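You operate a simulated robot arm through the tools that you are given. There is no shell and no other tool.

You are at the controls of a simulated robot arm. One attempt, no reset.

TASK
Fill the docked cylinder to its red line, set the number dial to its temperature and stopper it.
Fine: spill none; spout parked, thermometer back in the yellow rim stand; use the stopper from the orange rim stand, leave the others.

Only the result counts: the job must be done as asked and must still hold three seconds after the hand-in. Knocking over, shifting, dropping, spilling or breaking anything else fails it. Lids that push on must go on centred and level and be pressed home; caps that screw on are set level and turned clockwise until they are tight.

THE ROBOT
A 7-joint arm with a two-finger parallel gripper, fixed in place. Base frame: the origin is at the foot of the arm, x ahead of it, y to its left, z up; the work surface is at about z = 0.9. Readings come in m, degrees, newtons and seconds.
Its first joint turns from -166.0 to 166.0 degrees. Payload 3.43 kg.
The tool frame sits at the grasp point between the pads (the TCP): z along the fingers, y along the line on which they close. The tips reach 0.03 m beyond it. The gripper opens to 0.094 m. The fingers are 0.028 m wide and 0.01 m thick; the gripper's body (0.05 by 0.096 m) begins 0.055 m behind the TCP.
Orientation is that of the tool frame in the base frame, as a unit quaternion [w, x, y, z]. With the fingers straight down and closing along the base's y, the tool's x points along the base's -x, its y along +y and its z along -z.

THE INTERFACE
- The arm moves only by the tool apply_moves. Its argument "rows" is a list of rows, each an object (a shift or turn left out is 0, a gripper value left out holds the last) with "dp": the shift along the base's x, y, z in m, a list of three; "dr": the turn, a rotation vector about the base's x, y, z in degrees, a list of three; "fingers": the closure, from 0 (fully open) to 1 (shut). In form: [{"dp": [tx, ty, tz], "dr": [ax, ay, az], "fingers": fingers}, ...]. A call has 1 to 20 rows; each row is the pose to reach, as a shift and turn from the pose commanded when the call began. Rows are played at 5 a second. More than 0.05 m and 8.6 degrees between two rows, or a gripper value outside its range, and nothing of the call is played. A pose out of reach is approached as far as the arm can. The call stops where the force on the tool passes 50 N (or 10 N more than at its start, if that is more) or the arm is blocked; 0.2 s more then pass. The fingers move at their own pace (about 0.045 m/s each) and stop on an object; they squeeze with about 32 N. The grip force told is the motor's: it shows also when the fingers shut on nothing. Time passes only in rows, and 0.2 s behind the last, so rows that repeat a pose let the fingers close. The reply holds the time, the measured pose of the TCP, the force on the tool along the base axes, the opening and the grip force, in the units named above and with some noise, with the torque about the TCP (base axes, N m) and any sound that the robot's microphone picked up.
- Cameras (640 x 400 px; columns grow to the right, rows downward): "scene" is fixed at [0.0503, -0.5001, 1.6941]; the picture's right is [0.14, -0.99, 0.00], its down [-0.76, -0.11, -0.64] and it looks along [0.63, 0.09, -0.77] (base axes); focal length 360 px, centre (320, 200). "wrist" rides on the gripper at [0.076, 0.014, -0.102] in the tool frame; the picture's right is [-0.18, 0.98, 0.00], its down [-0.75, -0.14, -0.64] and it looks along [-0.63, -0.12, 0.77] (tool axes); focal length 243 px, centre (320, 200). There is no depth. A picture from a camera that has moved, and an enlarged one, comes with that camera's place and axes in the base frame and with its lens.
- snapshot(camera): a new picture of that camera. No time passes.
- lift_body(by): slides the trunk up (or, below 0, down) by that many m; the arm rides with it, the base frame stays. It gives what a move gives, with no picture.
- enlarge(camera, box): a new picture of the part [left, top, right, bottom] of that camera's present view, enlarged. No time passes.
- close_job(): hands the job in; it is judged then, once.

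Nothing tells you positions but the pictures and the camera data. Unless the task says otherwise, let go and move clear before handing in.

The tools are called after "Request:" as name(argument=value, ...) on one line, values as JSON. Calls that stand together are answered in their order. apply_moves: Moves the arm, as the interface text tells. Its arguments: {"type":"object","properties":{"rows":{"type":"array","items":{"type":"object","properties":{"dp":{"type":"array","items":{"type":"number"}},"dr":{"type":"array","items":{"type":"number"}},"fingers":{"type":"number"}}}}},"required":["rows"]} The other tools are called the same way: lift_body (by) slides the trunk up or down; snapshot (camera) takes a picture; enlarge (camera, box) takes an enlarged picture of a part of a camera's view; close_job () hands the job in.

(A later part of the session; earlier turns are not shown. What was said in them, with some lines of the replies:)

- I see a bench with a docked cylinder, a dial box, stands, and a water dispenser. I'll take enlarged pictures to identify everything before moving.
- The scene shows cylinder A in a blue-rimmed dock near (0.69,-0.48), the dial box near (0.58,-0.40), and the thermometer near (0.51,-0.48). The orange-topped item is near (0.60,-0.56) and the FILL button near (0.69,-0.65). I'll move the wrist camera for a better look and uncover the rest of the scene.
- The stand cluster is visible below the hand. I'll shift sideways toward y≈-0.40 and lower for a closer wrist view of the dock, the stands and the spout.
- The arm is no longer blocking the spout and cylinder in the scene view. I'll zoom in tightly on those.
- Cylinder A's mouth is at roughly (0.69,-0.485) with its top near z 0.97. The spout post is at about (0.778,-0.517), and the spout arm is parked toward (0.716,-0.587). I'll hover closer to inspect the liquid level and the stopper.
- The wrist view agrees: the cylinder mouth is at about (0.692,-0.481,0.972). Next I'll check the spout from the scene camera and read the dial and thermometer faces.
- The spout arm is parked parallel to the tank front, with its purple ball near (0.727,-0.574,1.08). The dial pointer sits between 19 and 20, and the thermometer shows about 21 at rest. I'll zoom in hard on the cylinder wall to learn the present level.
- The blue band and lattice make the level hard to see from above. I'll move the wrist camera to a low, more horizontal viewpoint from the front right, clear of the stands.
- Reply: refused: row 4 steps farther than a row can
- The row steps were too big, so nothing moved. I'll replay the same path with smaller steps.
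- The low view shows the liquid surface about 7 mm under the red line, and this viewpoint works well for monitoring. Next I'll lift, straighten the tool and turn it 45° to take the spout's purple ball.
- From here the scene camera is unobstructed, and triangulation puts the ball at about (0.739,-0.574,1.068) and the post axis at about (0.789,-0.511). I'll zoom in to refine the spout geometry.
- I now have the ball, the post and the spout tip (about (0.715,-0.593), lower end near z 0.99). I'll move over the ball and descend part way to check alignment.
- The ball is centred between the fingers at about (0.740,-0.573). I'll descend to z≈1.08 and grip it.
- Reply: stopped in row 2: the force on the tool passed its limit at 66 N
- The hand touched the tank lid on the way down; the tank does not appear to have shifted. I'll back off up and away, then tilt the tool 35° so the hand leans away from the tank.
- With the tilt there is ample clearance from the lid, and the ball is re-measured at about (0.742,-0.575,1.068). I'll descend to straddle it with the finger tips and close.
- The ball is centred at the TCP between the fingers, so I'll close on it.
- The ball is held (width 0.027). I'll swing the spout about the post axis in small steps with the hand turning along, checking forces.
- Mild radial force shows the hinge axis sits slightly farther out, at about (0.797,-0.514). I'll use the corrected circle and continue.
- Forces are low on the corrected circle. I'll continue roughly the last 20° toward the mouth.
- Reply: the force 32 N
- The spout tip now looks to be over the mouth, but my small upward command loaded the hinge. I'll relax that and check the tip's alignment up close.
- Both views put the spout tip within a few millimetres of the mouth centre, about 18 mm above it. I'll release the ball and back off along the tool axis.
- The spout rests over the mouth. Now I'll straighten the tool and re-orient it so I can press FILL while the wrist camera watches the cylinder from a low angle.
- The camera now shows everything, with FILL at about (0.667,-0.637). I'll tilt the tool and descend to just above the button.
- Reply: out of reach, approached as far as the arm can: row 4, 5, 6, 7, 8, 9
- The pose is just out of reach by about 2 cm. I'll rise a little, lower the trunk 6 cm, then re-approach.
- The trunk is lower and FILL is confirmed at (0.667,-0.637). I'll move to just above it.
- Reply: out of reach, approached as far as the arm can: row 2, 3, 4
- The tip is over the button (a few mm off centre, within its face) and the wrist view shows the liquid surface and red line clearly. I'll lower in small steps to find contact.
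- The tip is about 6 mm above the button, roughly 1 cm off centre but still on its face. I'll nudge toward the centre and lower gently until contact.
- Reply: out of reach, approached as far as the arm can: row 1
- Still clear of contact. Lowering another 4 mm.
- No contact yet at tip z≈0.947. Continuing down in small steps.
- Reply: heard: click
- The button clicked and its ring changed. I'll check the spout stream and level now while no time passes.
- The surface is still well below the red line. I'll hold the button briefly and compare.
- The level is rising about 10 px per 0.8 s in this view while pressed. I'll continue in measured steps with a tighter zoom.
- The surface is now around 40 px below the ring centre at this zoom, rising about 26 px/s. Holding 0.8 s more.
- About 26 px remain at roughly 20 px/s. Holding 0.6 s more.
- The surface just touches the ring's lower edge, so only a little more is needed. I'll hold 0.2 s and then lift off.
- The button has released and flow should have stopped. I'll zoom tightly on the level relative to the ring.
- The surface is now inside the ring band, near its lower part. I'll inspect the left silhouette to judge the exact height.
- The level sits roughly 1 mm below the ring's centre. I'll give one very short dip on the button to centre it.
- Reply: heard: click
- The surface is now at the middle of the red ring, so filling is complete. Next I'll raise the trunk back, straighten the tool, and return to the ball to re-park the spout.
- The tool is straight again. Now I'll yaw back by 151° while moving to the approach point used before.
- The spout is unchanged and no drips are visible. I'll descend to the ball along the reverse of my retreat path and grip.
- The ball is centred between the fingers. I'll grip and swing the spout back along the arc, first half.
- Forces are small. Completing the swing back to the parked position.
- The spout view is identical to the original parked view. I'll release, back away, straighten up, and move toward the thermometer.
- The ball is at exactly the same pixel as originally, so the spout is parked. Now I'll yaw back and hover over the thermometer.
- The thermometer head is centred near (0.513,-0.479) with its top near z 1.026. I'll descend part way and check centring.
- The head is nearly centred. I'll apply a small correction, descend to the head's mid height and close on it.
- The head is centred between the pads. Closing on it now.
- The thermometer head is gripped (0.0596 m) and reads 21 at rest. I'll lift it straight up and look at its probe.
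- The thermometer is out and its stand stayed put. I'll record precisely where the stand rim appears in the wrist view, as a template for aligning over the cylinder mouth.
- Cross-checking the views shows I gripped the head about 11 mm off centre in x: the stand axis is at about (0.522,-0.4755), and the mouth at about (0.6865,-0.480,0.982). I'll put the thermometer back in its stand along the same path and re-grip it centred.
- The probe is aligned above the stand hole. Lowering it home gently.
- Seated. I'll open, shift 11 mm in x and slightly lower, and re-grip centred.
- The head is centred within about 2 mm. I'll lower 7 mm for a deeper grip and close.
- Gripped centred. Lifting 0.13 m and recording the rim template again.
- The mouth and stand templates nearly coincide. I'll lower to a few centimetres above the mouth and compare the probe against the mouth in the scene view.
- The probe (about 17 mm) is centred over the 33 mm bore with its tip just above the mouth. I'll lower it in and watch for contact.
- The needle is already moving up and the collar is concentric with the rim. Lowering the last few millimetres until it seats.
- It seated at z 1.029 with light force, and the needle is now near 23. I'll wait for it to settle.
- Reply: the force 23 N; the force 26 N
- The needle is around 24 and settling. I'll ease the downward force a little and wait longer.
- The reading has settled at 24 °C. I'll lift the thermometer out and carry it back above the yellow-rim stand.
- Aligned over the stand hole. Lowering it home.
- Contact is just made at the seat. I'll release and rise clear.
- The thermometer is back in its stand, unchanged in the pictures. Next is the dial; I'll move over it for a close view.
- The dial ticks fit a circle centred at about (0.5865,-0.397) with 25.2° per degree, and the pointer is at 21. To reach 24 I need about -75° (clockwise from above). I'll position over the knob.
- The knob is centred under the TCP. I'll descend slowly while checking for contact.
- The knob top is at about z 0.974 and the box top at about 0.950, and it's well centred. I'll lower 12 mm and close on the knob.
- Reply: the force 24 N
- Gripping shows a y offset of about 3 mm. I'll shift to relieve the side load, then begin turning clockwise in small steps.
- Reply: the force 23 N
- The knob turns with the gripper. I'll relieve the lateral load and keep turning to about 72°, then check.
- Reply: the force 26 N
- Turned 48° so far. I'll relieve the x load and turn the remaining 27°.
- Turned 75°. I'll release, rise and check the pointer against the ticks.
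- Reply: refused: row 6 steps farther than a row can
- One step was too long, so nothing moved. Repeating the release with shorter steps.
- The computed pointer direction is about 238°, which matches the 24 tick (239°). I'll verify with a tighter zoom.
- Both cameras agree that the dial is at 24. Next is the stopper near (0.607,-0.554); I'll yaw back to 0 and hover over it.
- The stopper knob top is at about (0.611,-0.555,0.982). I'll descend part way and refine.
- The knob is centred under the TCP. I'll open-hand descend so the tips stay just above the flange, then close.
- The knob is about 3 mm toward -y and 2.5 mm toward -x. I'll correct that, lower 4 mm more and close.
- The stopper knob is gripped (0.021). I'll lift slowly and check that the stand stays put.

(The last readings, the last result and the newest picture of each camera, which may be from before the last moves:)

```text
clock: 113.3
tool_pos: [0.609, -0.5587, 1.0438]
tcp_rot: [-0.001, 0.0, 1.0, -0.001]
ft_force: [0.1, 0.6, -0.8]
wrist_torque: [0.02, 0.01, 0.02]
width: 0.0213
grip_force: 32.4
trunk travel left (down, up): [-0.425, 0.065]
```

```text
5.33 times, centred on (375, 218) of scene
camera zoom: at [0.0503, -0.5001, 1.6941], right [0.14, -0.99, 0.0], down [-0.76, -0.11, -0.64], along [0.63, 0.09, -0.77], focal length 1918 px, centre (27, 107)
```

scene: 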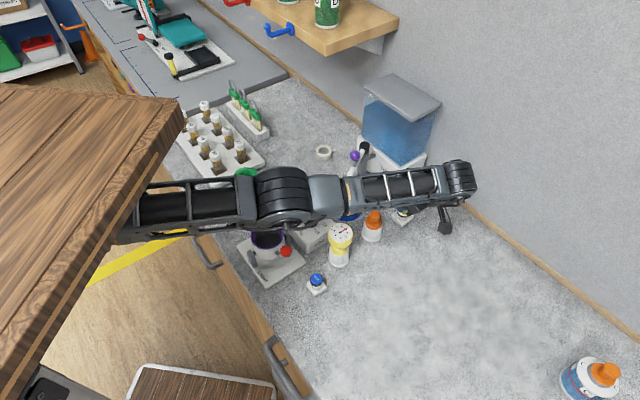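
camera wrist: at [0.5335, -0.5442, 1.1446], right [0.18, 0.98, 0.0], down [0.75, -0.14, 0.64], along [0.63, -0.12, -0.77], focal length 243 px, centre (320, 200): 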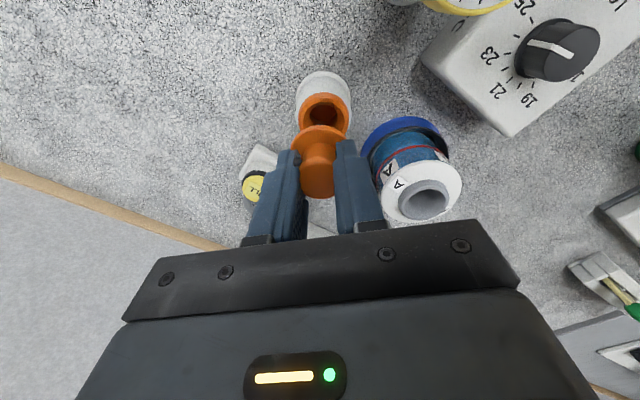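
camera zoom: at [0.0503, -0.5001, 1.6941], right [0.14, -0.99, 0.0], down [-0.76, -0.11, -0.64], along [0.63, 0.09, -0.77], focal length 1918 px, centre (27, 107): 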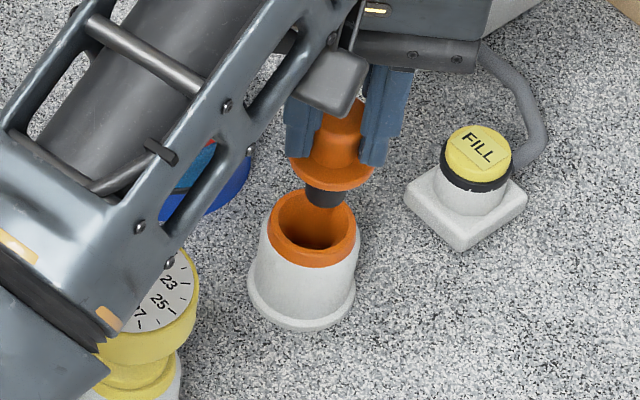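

The stopper came out cleanly with its black plug and the stand stayed put. I'll lift further, record the stand rim template, then move over the cylinder mouth.

Request:
apply_moves(rows=[{"dp": [0, 0, 0.03]}, {"dp": [0, 0, 0.06]}, {"dp": [0, 0, 0.08]}, {"dp": [0, 0, 0.08]}, {"dp": [0, 0, 0.08]}])

Request:
enlarge(camera="wrist", box=[290, 60, 350, 120])

Request:
apply_moves(rows=[{"dp": [0.02, 0.02, 0.03]}, {"dp": [0.04, 0.04, 0.032]}, {"dp": [0.06, 0.06, 0.032]}, {"dp": [0.078, 0.0765, 0.032]}, {"dp": [0.078, 0.0765, 0.032]}, {"dp": [0.078, 0.0765, 0.032]}])

Request:
enlarge(camera="wrist", box=[290, 60, 350, 120])

Request:
enlarge(camera="scene", box=[315, 140, 385, 220])

```text
clock: 114.5
tool_pos: [0.6084, -0.5583, 1.1225]
tcp_rot: [-0.001, 0.0, 1.0, -0.001]
ft_force: [-0.4, 0.5, -0.2]
wrist_torque: [-0.01, -0.01, 0.01]
width: 0.0209
grip_force: 32.7
trunk travel left (down, up): [-0.425, 0.065]
```

```text
6.67 times, centred on (320, 90) of wrist
camera zoom: at [0.5334, -0.5444, 1.2251], right [0.18, 0.98, 0.0], down [0.75, -0.14, 0.64], along [0.63, -0.12, -0.77], focal length 1618 px, centre (320, 933)
```

zoom: 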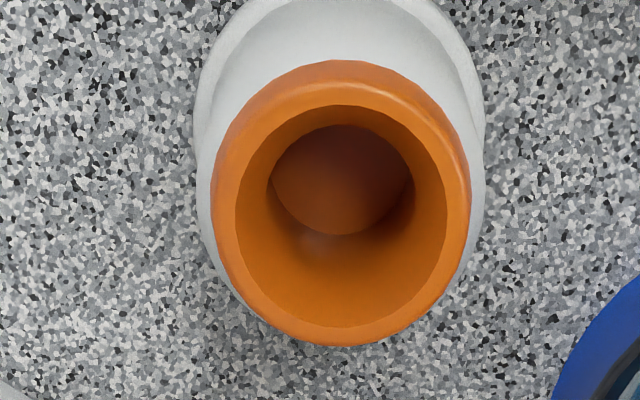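

```text
clock: 115.9
tool_pos: [0.6868, -0.4823, 1.1558]
tcp_rot: [-0.001, 0.0, 1.0, -0.001]
ft_force: [0.5, 0.3, 0.1]
wrist_torque: [-0.04, 0.0, 0.03]
width: 0.0212
grip_force: 31.8
trunk travel left (down, up): [-0.425, 0.065]
```

```text
6.67 times, centred on (320, 90) of wrist
camera zoom: at [0.6116, -0.4677, 1.257], right [0.18, 0.98, 0.0], down [0.76, -0.14, 0.64], along [0.63, -0.12, -0.77], focal length 1618 px, centre (320, 933)
```

zoom: 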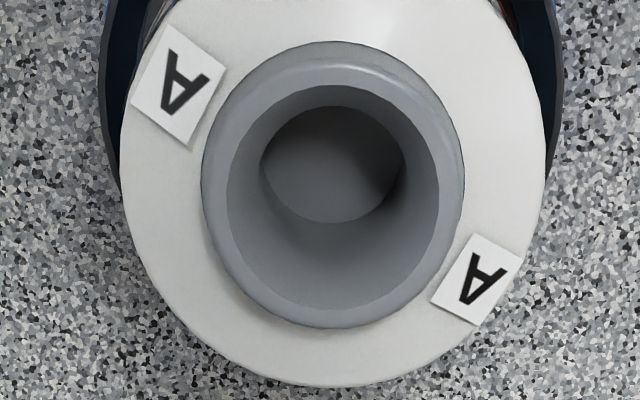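

```text
5.00 times, centred on (350, 180) of scene
camera zoom: at [0.0503, -0.5001, 1.6941], right [0.14, -0.99, 0.0], down [-0.76, -0.11, -0.64], along [0.63, 0.09, -0.77], focal length 1799 px, centre (170, 300)
```

zoom: 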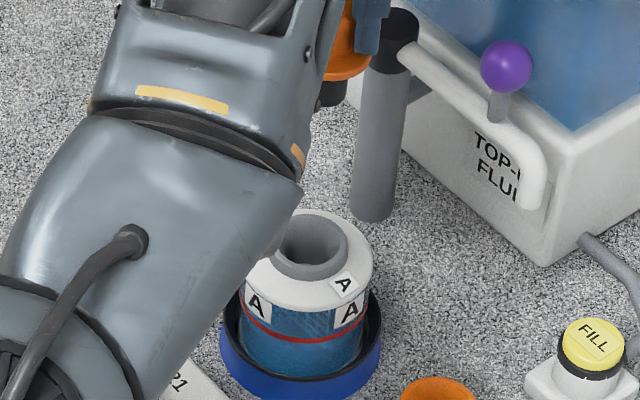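

The mouth and stand appear at equal scale, so heights match; a correction of (-4.2, -0.7) mm aligns the templates. I'll apply it and lower to about 2 cm above the seat.

Request:
apply_moves(rows=[{"dp": [-0.0042, -0.0007, 0]}, {"dp": [-0.0042, -0.0007, -0.03]}, {"dp": [-0.0042, -0.0007, -0.07]}, {"dp": [-0.0042, -0.0007, -0.098]}, {"dp": [-0.0042, -0.0007, -0.098]}])

Request:
enlarge(camera="scene", box=[330, 160, 370, 205])

Request:
enlarge(camera="wrist", box=[260, 80, 380, 220])

```text
clock: 117.1
tool_pos: [0.6821, -0.4823, 1.0565]
tcp_rot: [-0.001, 0.0, 1.0, -0.001]
ft_force: [0.6, -0.7, 0.4]
wrist_torque: [0.01, -0.03, 0.02]
width: 0.0211
grip_force: 32.5
trunk travel left (down, up): [-0.425, 0.065]
```

```text
8.89 times, centred on (350, 182) of scene
camera zoom: at [0.0503, -0.5001, 1.6941], right [0.14, -0.99, 0.0], down [-0.76, -0.11, -0.64], along [0.63, 0.09, -0.77], focal length 3198 px, centre (53, 356)
```

zoom: 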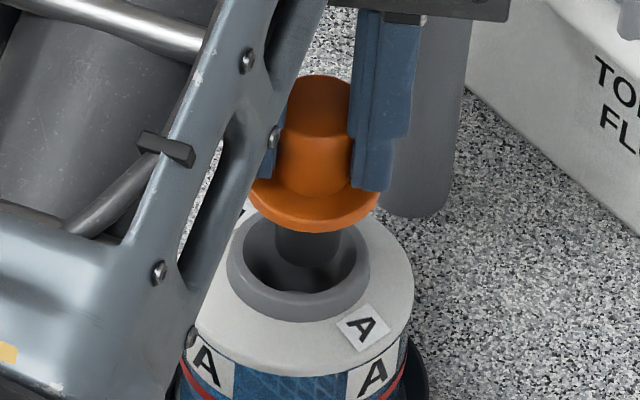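

```text
2.86 times, centred on (320, 150) of wrist
camera zoom: at [0.6068, -0.4676, 1.1585], right [0.18, 0.98, 0.0], down [0.76, -0.14, 0.64], along [0.63, -0.12, -0.77], focal length 693 px, centre (320, 343)
```

zoom: 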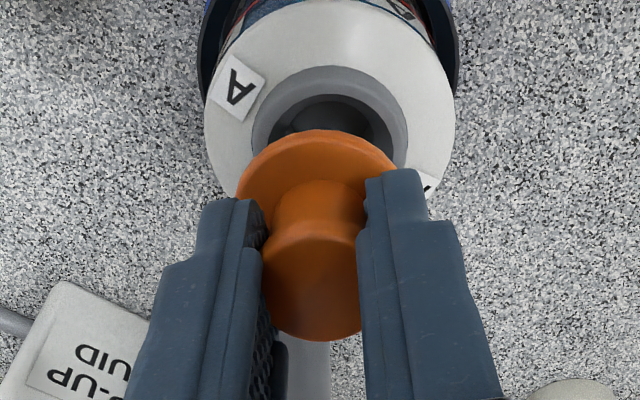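

Both views show the plug about 2.5 mm toward -y of the mouth centre, while x looks right. I'll correct y and lower closer to re-check.

Request:
apply_moves(rows=[{"dp": [-0.0005, 0.0026, 0]}, {"dp": [-0.0005, 0.0026, -0.004]}, {"dp": [-0.0005, 0.0026, -0.004]}])

Request:
enlarge(camera="scene", box=[332, 165, 368, 200])

Request:
enlarge(camera="wrist", box=[270, 80, 380, 200])

```text
clock: 117.9
tool_pos: [0.6827, -0.4812, 1.0525]
tcp_rot: [0.0, 0.0, 1.0, -0.001]
ft_force: [-0.2, 0.0, -0.7]
wrist_torque: [0.02, -0.03, -0.01]
width: 0.0214
grip_force: 32.2
trunk travel left (down, up): [-0.425, 0.065]
```

```text
11.43 times, centred on (350, 182) of scene
camera zoom: at [0.0503, -0.5001, 1.6941], right [0.14, -0.99, 0.0], down [-0.76, -0.11, -0.64], along [0.63, 0.09, -0.77], focal length 4111 px, centre (-23, 400)
```

zoom: 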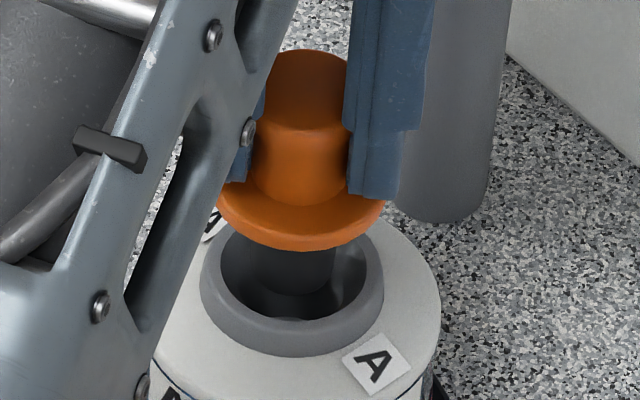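

```text
3.33 times, centred on (325, 140) of wrist
camera zoom: at [0.6068, -0.4652, 1.155], right [0.18, 0.98, 0.0], down [0.76, -0.14, 0.64], along [0.63, -0.12, -0.77], focal length 809 px, centre (303, 400)
```

zoom: 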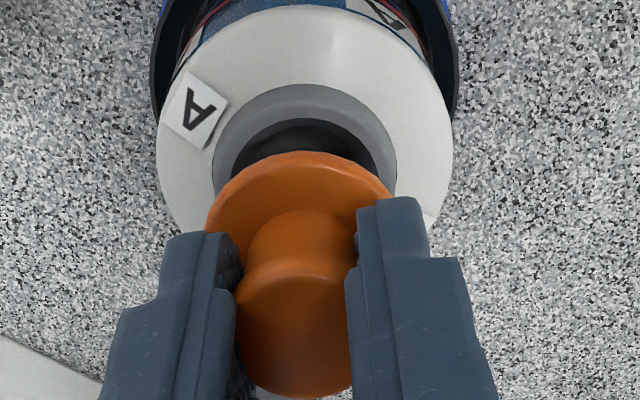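

The stopper is now concentric with the mouth in both views. I'll lower it in steps, watching the forces.

Request:
apply_moves(rows=[{"dp": [0, 0, -0.008]}, {"dp": [0, 0, -0.015]}, {"dp": [0, 0, -0.02]}])

Request:
enlarge(camera="scene", box=[332, 165, 368, 200])

Request:
enlarge(camera="wrist", box=[270, 80, 380, 200])

```text
clock: 118.7
tool_pos: [0.6821, -0.4799, 1.0336]
tcp_rot: [-0.001, 0.0, 1.0, -0.001]
ft_force: [-0.3, -0.5, -0.4]
wrist_torque: [0.0, -0.01, 0.0]
width: 0.0212
grip_force: 32.1
trunk travel left (down, up): [-0.425, 0.065]
```

```text
11.43 times, centred on (350, 182) of scene
camera zoom: at [0.0503, -0.5001, 1.6941], right [0.14, -0.99, 0.0], down [-0.76, -0.11, -0.64], along [0.63, 0.09, -0.77], focal length 4111 px, centre (-23, 400)
```

zoom: 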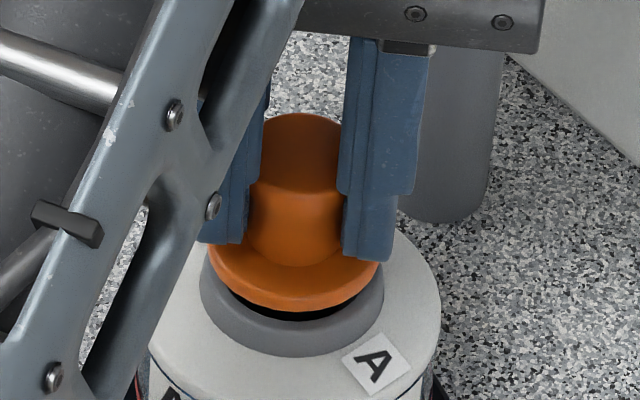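

```text
3.33 times, centred on (325, 140) of wrist
camera zoom: at [0.6068, -0.4654, 1.1347], right [0.18, 0.98, 0.0], down [0.76, -0.14, 0.64], along [0.63, -0.12, -0.77], focal length 809 px, centre (303, 400)
```

zoom: 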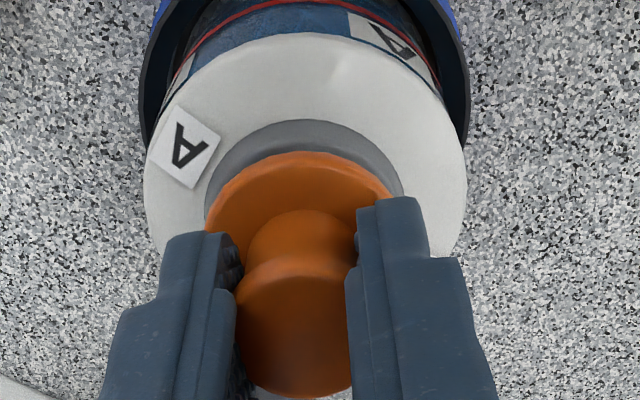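

Well centred. Continuing down with a 0.7 mm y tweak.

Request:
apply_moves(rows=[{"dp": [0, 0.0007, -0.003]}, {"dp": [0, 0.0007, -0.006]}])

Request:
apply_moves(rows=[{"dp": [0, 0, -0.002]}])

Request:
enlarge(camera="scene", box=[332, 165, 368, 200])

```text
clock: 119.3
tool_pos: [0.6833, -0.4802, 1.0275]
tcp_rot: [-0.001, -0.001, 1.0, -0.001]
ft_force: [0.3, -0.8, 0.9]
wrist_torque: [-0.06, 0.02, 0.01]
width: 0.0212
grip_force: 31.7
trunk travel left (down, up): [-0.425, 0.065]
```

```text
clock: 119.7
tool_pos: [0.6829, -0.4804, 1.0259]
tcp_rot: [-0.001, 0.0, 1.0, 0.0]
ft_force: [0.1, 0.6, -0.9]
wrist_torque: [0.02, 0.01, 0.02]
width: 0.0211
grip_force: 32.5
trunk travel left (down, up): [-0.425, 0.065]
```

```text
11.43 times, centred on (350, 182) of scene
camera zoom: at [0.0503, -0.5001, 1.6941], right [0.14, -0.99, 0.0], down [-0.76, -0.11, -0.64], along [0.63, 0.09, -0.77], focal length 4111 px, centre (-23, 400)
```

zoom: 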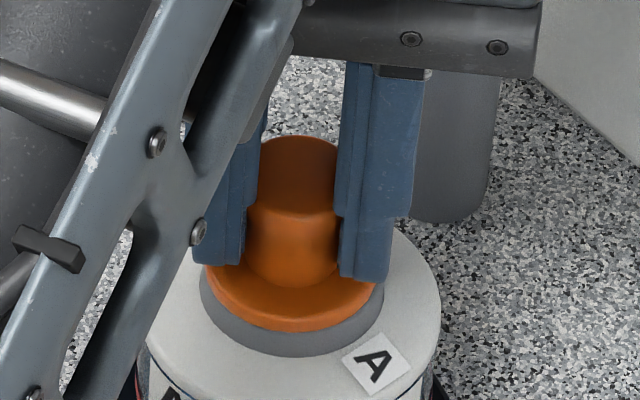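

Request:
apply_moves(rows=[{"dp": [0, 0, -0.002]}])

Request:
apply_moves(rows=[{"dp": [0, 0, -0.002]}])

Request:
enlarge(camera="scene", box=[332, 165, 368, 200])

```text
clock: 120.1
tool_pos: [0.6839, -0.4804, 1.0248]
tcp_rot: [0.0, 0.0, 1.0, -0.001]
ft_force: [0.1, 0.2, 11.6]
wrist_torque: [0.11, 0.11, 0.07]
width: 0.021
grip_force: 31.6
trunk travel left (down, up): [-0.425, 0.065]
```

```text
clock: 120.5
tool_pos: [0.6824, -0.4801, 1.0237]
tcp_rot: [0.001, 0.001, 1.0, -0.003]
ft_force: [2.5, 1.9, 30.0]
wrist_torque: [0.16, -0.05, 0.08]
width: 0.0214
grip_force: 32.2
trunk travel left (down, up): [-0.425, 0.065]
```

```text
11.43 times, centred on (350, 182) of scene
camera zoom: at [0.0503, -0.5001, 1.6941], right [0.14, -0.99, 0.0], down [-0.76, -0.11, -0.64], along [0.63, 0.09, -0.77], focal length 4111 px, centre (-23, 400)
```

zoom: 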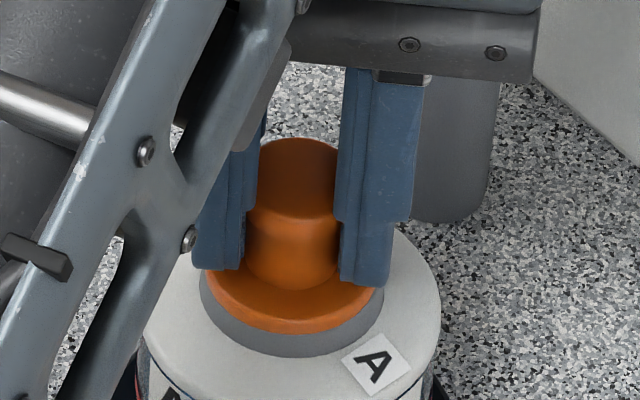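

The stopper made contact at 30 N. I'll press a bit more to see whether it moves further or clicks home.

Request:
apply_moves(rows=[{"dp": [0, 0, -0.0015]}, {"dp": [0, 0, -0.0015]}])

Request:
enlarge(camera="scene", box=[332, 165, 368, 200])

```text
clock: 121.1
tool_pos: [0.6824, -0.4797, 1.0225]
tcp_rot: [0.001, 0.0, 1.0, -0.003]
ft_force: [4.9, -1.8, 47.6]
wrist_torque: [0.13, -0.21, 0.05]
width: 0.0211
grip_force: 32.3
trunk travel left (down, up): [-0.425, 0.065]
```

```text
11.43 times, centred on (350, 182) of scene
camera zoom: at [0.0503, -0.5001, 1.6941], right [0.14, -0.99, 0.0], down [-0.76, -0.11, -0.64], along [0.63, 0.09, -0.77], focal length 4111 px, centre (-23, 400)
```

zoom: 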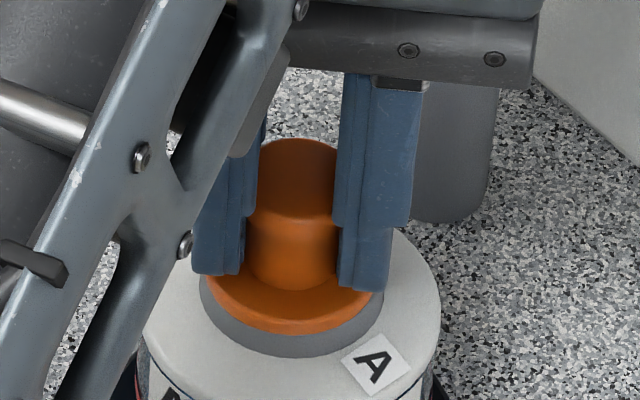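

It holds 47 N without moving further, so it appears seated. I'll unload, release, rise, and inspect from a low angle.

Request:
apply_moves(rows=[{"dp": [0, 0, 0.002]}, {"dp": [0, 0, 0.0035]}, {"dp": [0, 0, 0.0035], "fingers": 0.6}, {"dp": [0, 0, 0.0035], "fingers": 0.35}, {"dp": [0, 0, 0.0035], "fingers": 0.35}, {"dp": [0, 0, 0.02]}, {"dp": [0, 0, 0.05]}, {"dp": [0, 0, 0.085]}, {"dp": [0, 0, 0.085]}])

Request:
enlarge(camera="scene", box=[325, 160, 375, 215])

Request:
enlarge(camera="wrist", box=[270, 70, 380, 200])

```text
clock: 123.1
tool_pos: [0.6813, -0.4804, 1.1056]
tcp_rot: [-0.002, 0.0, 1.0, 0.0]
ft_force: [0.2, 1.1, -0.6]
wrist_torque: [0.02, -0.02, -0.04]
width: 0.0611
grip_force: 0.1
trunk travel left (down, up): [-0.425, 0.065]
```

```text
7.27 times, centred on (350, 188) of scene
camera zoom: at [0.0503, -0.5001, 1.6941], right [0.14, -0.99, 0.0], down [-0.76, -0.11, -0.64], along [0.63, 0.09, -0.77], focal length 2616 px, centre (102, 291)
```

zoom: 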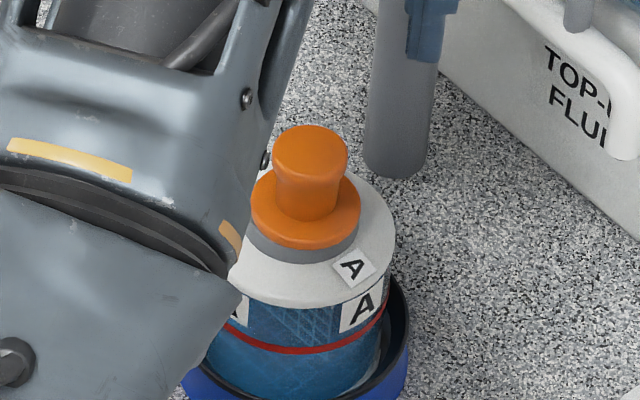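

```text
3.08 times, centred on (325, 135) of wrist
camera zoom: at [0.6069, -0.4646, 1.2068], right [0.18, 0.98, 0.0], down [0.76, -0.14, 0.64], along [0.63, -0.12, -0.77], focal length 746 px, centre (305, 400)
```

zoom: 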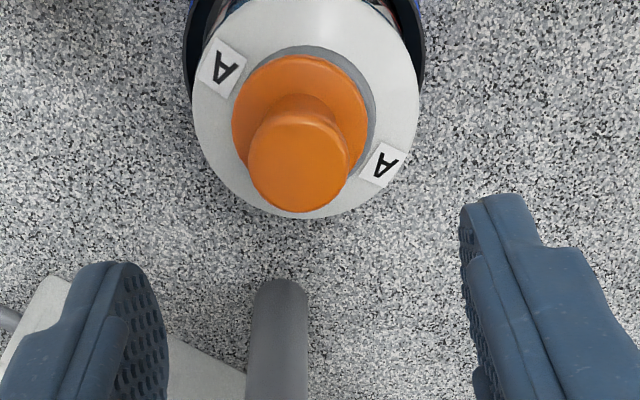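

The stopper stands upright and within about 1.5 mm of centre. I'll take a low-angle look to confirm that the flange is level and fully home.

Request:
apply_moves(rows=[{"dp": [0, 0, 0.04], "fingers": 0}, {"dp": [-0.04, -0.015, 0.055]}, {"dp": [-0.08, -0.03, 0.055]}, {"dp": [-0.12, -0.05, 0.055], "dr": [1.4, -4.9, 5.4]}, {"dp": [-0.16, -0.07, 0.055], "dr": [2.9, -9.7, 10.7]}, {"dp": [-0.2, -0.09, 0.05], "dr": [4.3, -14.6, 16.1]}, {"dp": [-0.235, -0.1, 0.035], "dr": [5.8, -19.4, 21.5]}, {"dp": [-0.2585, -0.1096, 0], "dr": [7.2, -24.3, 26.8]}, {"dp": [-0.2585, -0.1096, -0.04], "dr": [8.6, -29.1, 32.2]}, {"dp": [-0.2585, -0.1096, -0.085], "dr": [8.6, -29.1, 32.2]}, {"dp": [-0.2585, -0.1096, -0.085], "dr": [8.6, -29.1, 32.2]}])

Request:
snapshot(camera="wrist")

Request:
enlarge(camera="wrist", box=[280, 160, 360, 240])

Request:
snapshot(camera="scene")

```text
clock: 125.5
tool_pos: [0.422, -0.5905, 1.02]
tcp_rot: [0.247, -0.274, 0.927, 0.072]
ft_force: [1.2, -0.1, -0.9]
wrist_torque: [0.02, 0.01, 0.02]
width: 0.094
grip_force: 0.1
trunk travel left (down, up): [-0.425, 0.065]
```

```text
taken
camera wrist: at [0.317, -0.6407, 1.0693], right [-0.4, 0.91, 0.09], down [0.36, 0.06, 0.93], along [0.84, 0.41, -0.35], focal length 243 px, centre (320, 200)
```

wrist: 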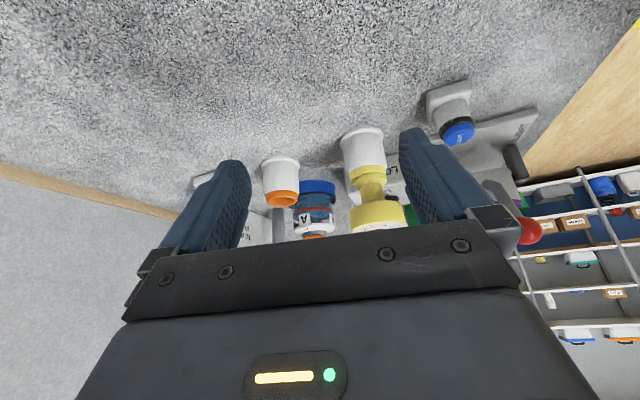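

```text
5.00 times, centred on (320, 200) of wrist
camera zoom: at [0.317, -0.6407, 1.0693], right [-0.4, 0.91, 0.09], down [0.36, 0.06, 0.93], along [0.84, 0.41, -0.35], focal length 1213 px, centre (320, 200)
```

zoom: 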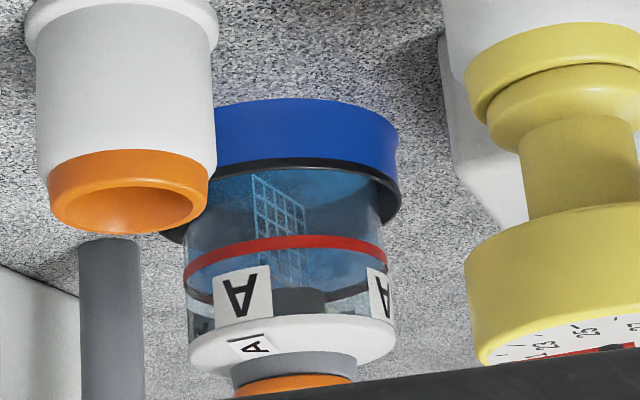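

```text
taken
```

scene: 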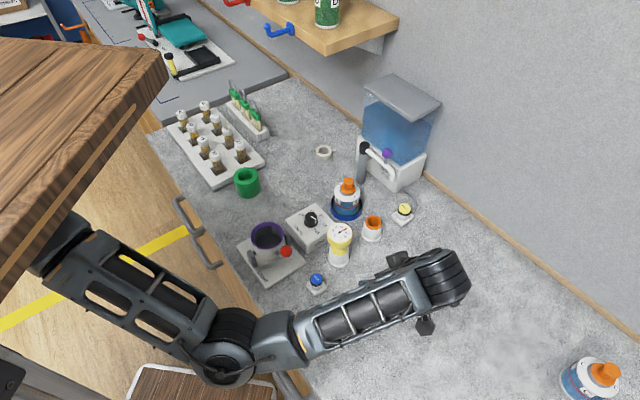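

The scene is clear now. I'll zoom in on the stopper/rim junction and compare it with the stoppered cylinder C.

Request:
enlarge(camera="wrist", box=[295, 205, 340, 240])

Request:
enlarge(camera="scene", box=[328, 170, 368, 210])

Request:
enlarge(camera="wrist", box=[300, 185, 345, 225])

Request:
enlarge(camera="scene", box=[280, 180, 430, 290])

```text
11.43 times, centred on (318, 222) of wrist
camera zoom: at [0.317, -0.6407, 1.0693], right [-0.4, 0.91, 0.09], down [0.36, 0.06, 0.93], along [0.84, 0.41, -0.35], focal length 2773 px, centre (349, -57)
```

zoom: 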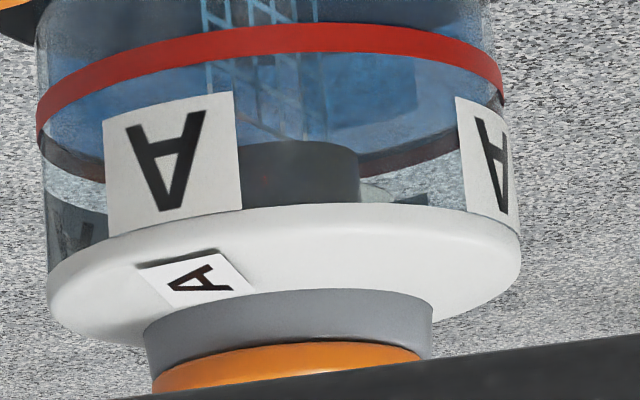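

```text
10.00 times, centred on (348, 190) of scene
camera zoom: at [0.0503, -0.5001, 1.6941], right [0.14, -0.99, 0.0], down [-0.76, -0.11, -0.64], along [0.63, 0.09, -0.77], focal length 3597 px, centre (40, 300)
```

zoom: 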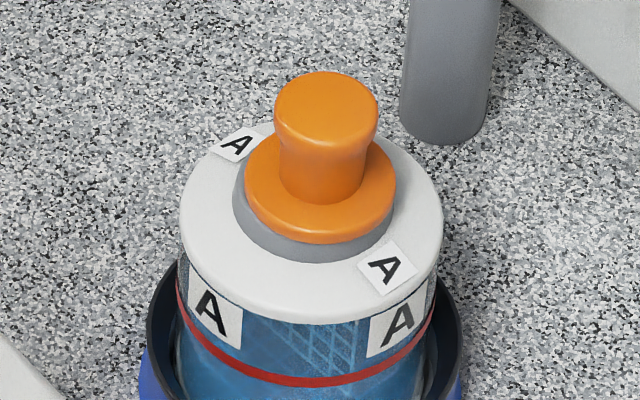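

```text
10.00 times, centred on (322, 205) of wrist
camera zoom: at [0.317, -0.6407, 1.0693], right [-0.4, 0.91, 0.09], down [0.36, 0.06, 0.93], along [0.84, 0.41, -0.35], focal length 2426 px, centre (295, 150)
```

zoom: 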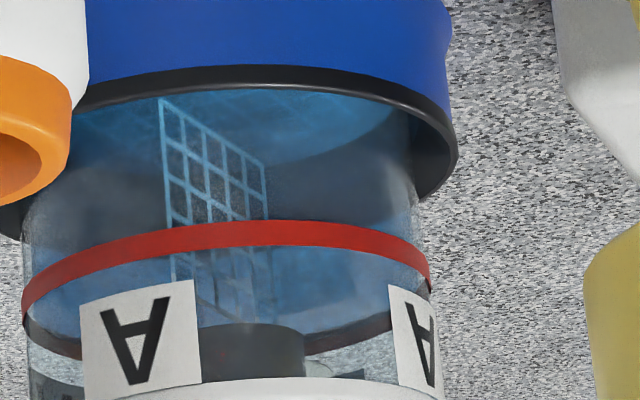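

```text
3.64 times, centred on (355, 235) of scene
camera zoom: at [0.0503, -0.5001, 1.6941], right [0.14, -0.99, 0.0], down [-0.76, -0.11, -0.64], along [0.63, 0.09, -0.77], focal length 1308 px, centre (193, 73)
```

zoom: 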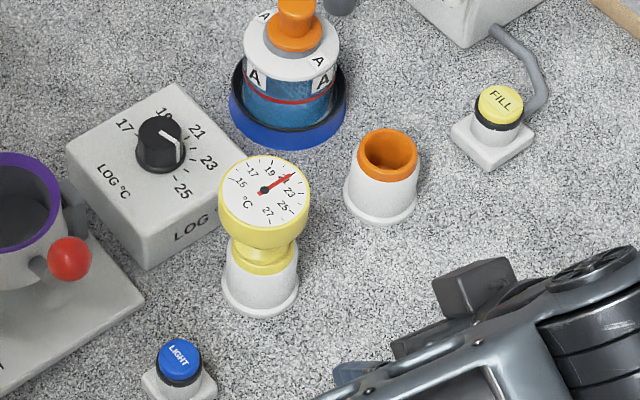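

The flange sits flush and level on the rim, matching cylinder C. I'll check the liquid level, spout and dial once more before handing in.

Request:
enlarge(camera="wrist", box=[300, 203, 345, 223])

Request:
enlarge(camera="scene", box=[330, 120, 430, 220])

Request:
enlarge(camera="scene", box=[290, 200, 330, 240])

```text
14.22 times, centred on (322, 213) of wrist
camera zoom: at [0.317, -0.6407, 1.0693], right [-0.4, 0.91, 0.09], down [0.36, 0.06, 0.93], along [0.84, 0.41, -0.35], focal length 3451 px, centre (284, 15)
```

zoom: 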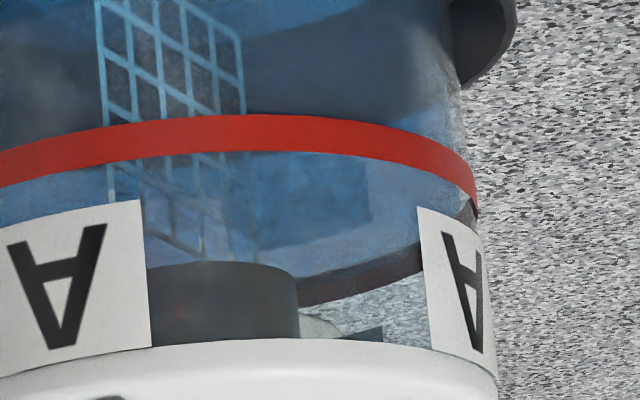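

```text
4.00 times, centred on (380, 170) of scene
camera zoom: at [0.0503, -0.5001, 1.6941], right [0.14, -0.99, 0.0], down [-0.76, -0.11, -0.64], along [0.63, 0.09, -0.77], focal length 1439 px, centre (80, 320)
```

zoom: 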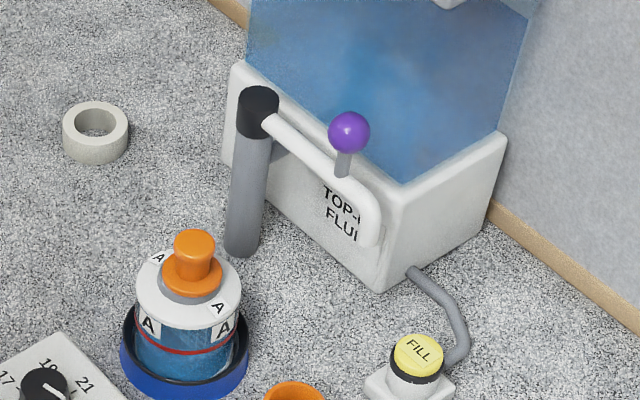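

```text
10.00 times, centred on (310, 220) of scene
camera zoom: at [0.0503, -0.5001, 1.6941], right [0.14, -0.99, 0.0], down [-0.76, -0.11, -0.64], along [0.63, 0.09, -0.77], focal length 3597 px, centre (420, 0)
```

zoom: 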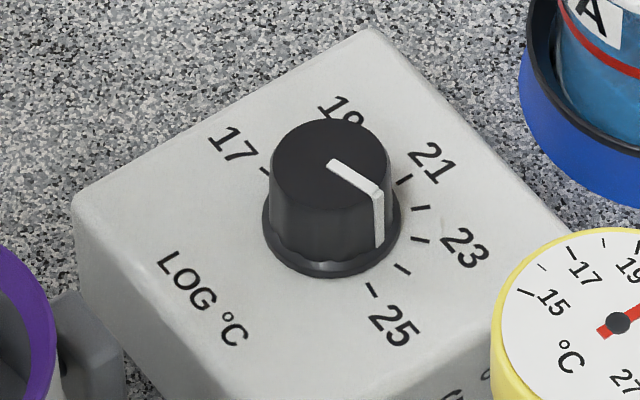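

Everything checks out: level at the ring, spout parked, thermometer back, dial at 24 and stopper seated. I'll raise the arm clear and hand in.

Request:
apply_moves(rows=[{"dp": [-0.01, 0, 0.04]}, {"dp": [-0.02, 0, 0.08]}, {"dp": [-0.02, 0, 0.12]}, {"dp": [-0.02, 0, 0.12]}])

Request:
snapshot(camera="scene")

```text
clock: 126.5
tool_pos: [0.4033, -0.5896, 1.1411]
tcp_rot: [0.247, -0.274, 0.927, 0.073]
ft_force: [0.6, 0.0, -0.8]
wrist_torque: [0.01, 0.02, -0.01]
width: 0.0941
grip_force: 0.0
trunk travel left (down, up): [-0.425, 0.065]
```

```text
taken
```

scene: 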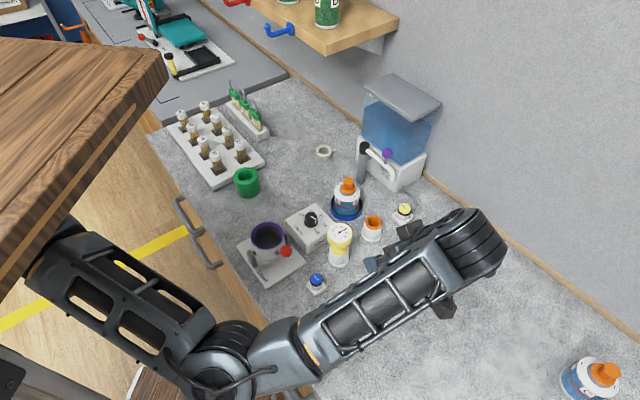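

The arm is clear and everything is in place, so I'm handing the job in.

Request:
close_job()

```text
The job is handed in.
```

The job is handed in. I don't have the verdict; what follows is what I saw in the last pictures before handing in.

- **Fill:** the docked cylinder (A) is filled to the middle of its red line, with no spills that I could see.
- **Temperature:** the thermometer settled at 24 °C in the cylinder. It went back in the yellow rim stand and reads about 21 again.
- **Dial:** set to 24. Both cameras put the pointer on the 24 tick to within about 0.1.
- **Stopper:** the one from the orange rim stand is in the mouth, level and about 1 mm off centre. I pressed it with 47 N and it moved no further. I heard no click, but its seating height matches how it sat in its stand.
- **Spout:** parked, with its ball within a pixel of where it started.

Early on, while reaching for the spout, the hand bumped the tank lid at about 66 N. The tank had not visibly shifted afterwards, but that contact is the one thing I'd flag. Partway through I also took the thermometer out, put it back and re-gripped it, because the first grip was off centre. I left the LIGHT button, the other cylinders and the rest of the bench alone.
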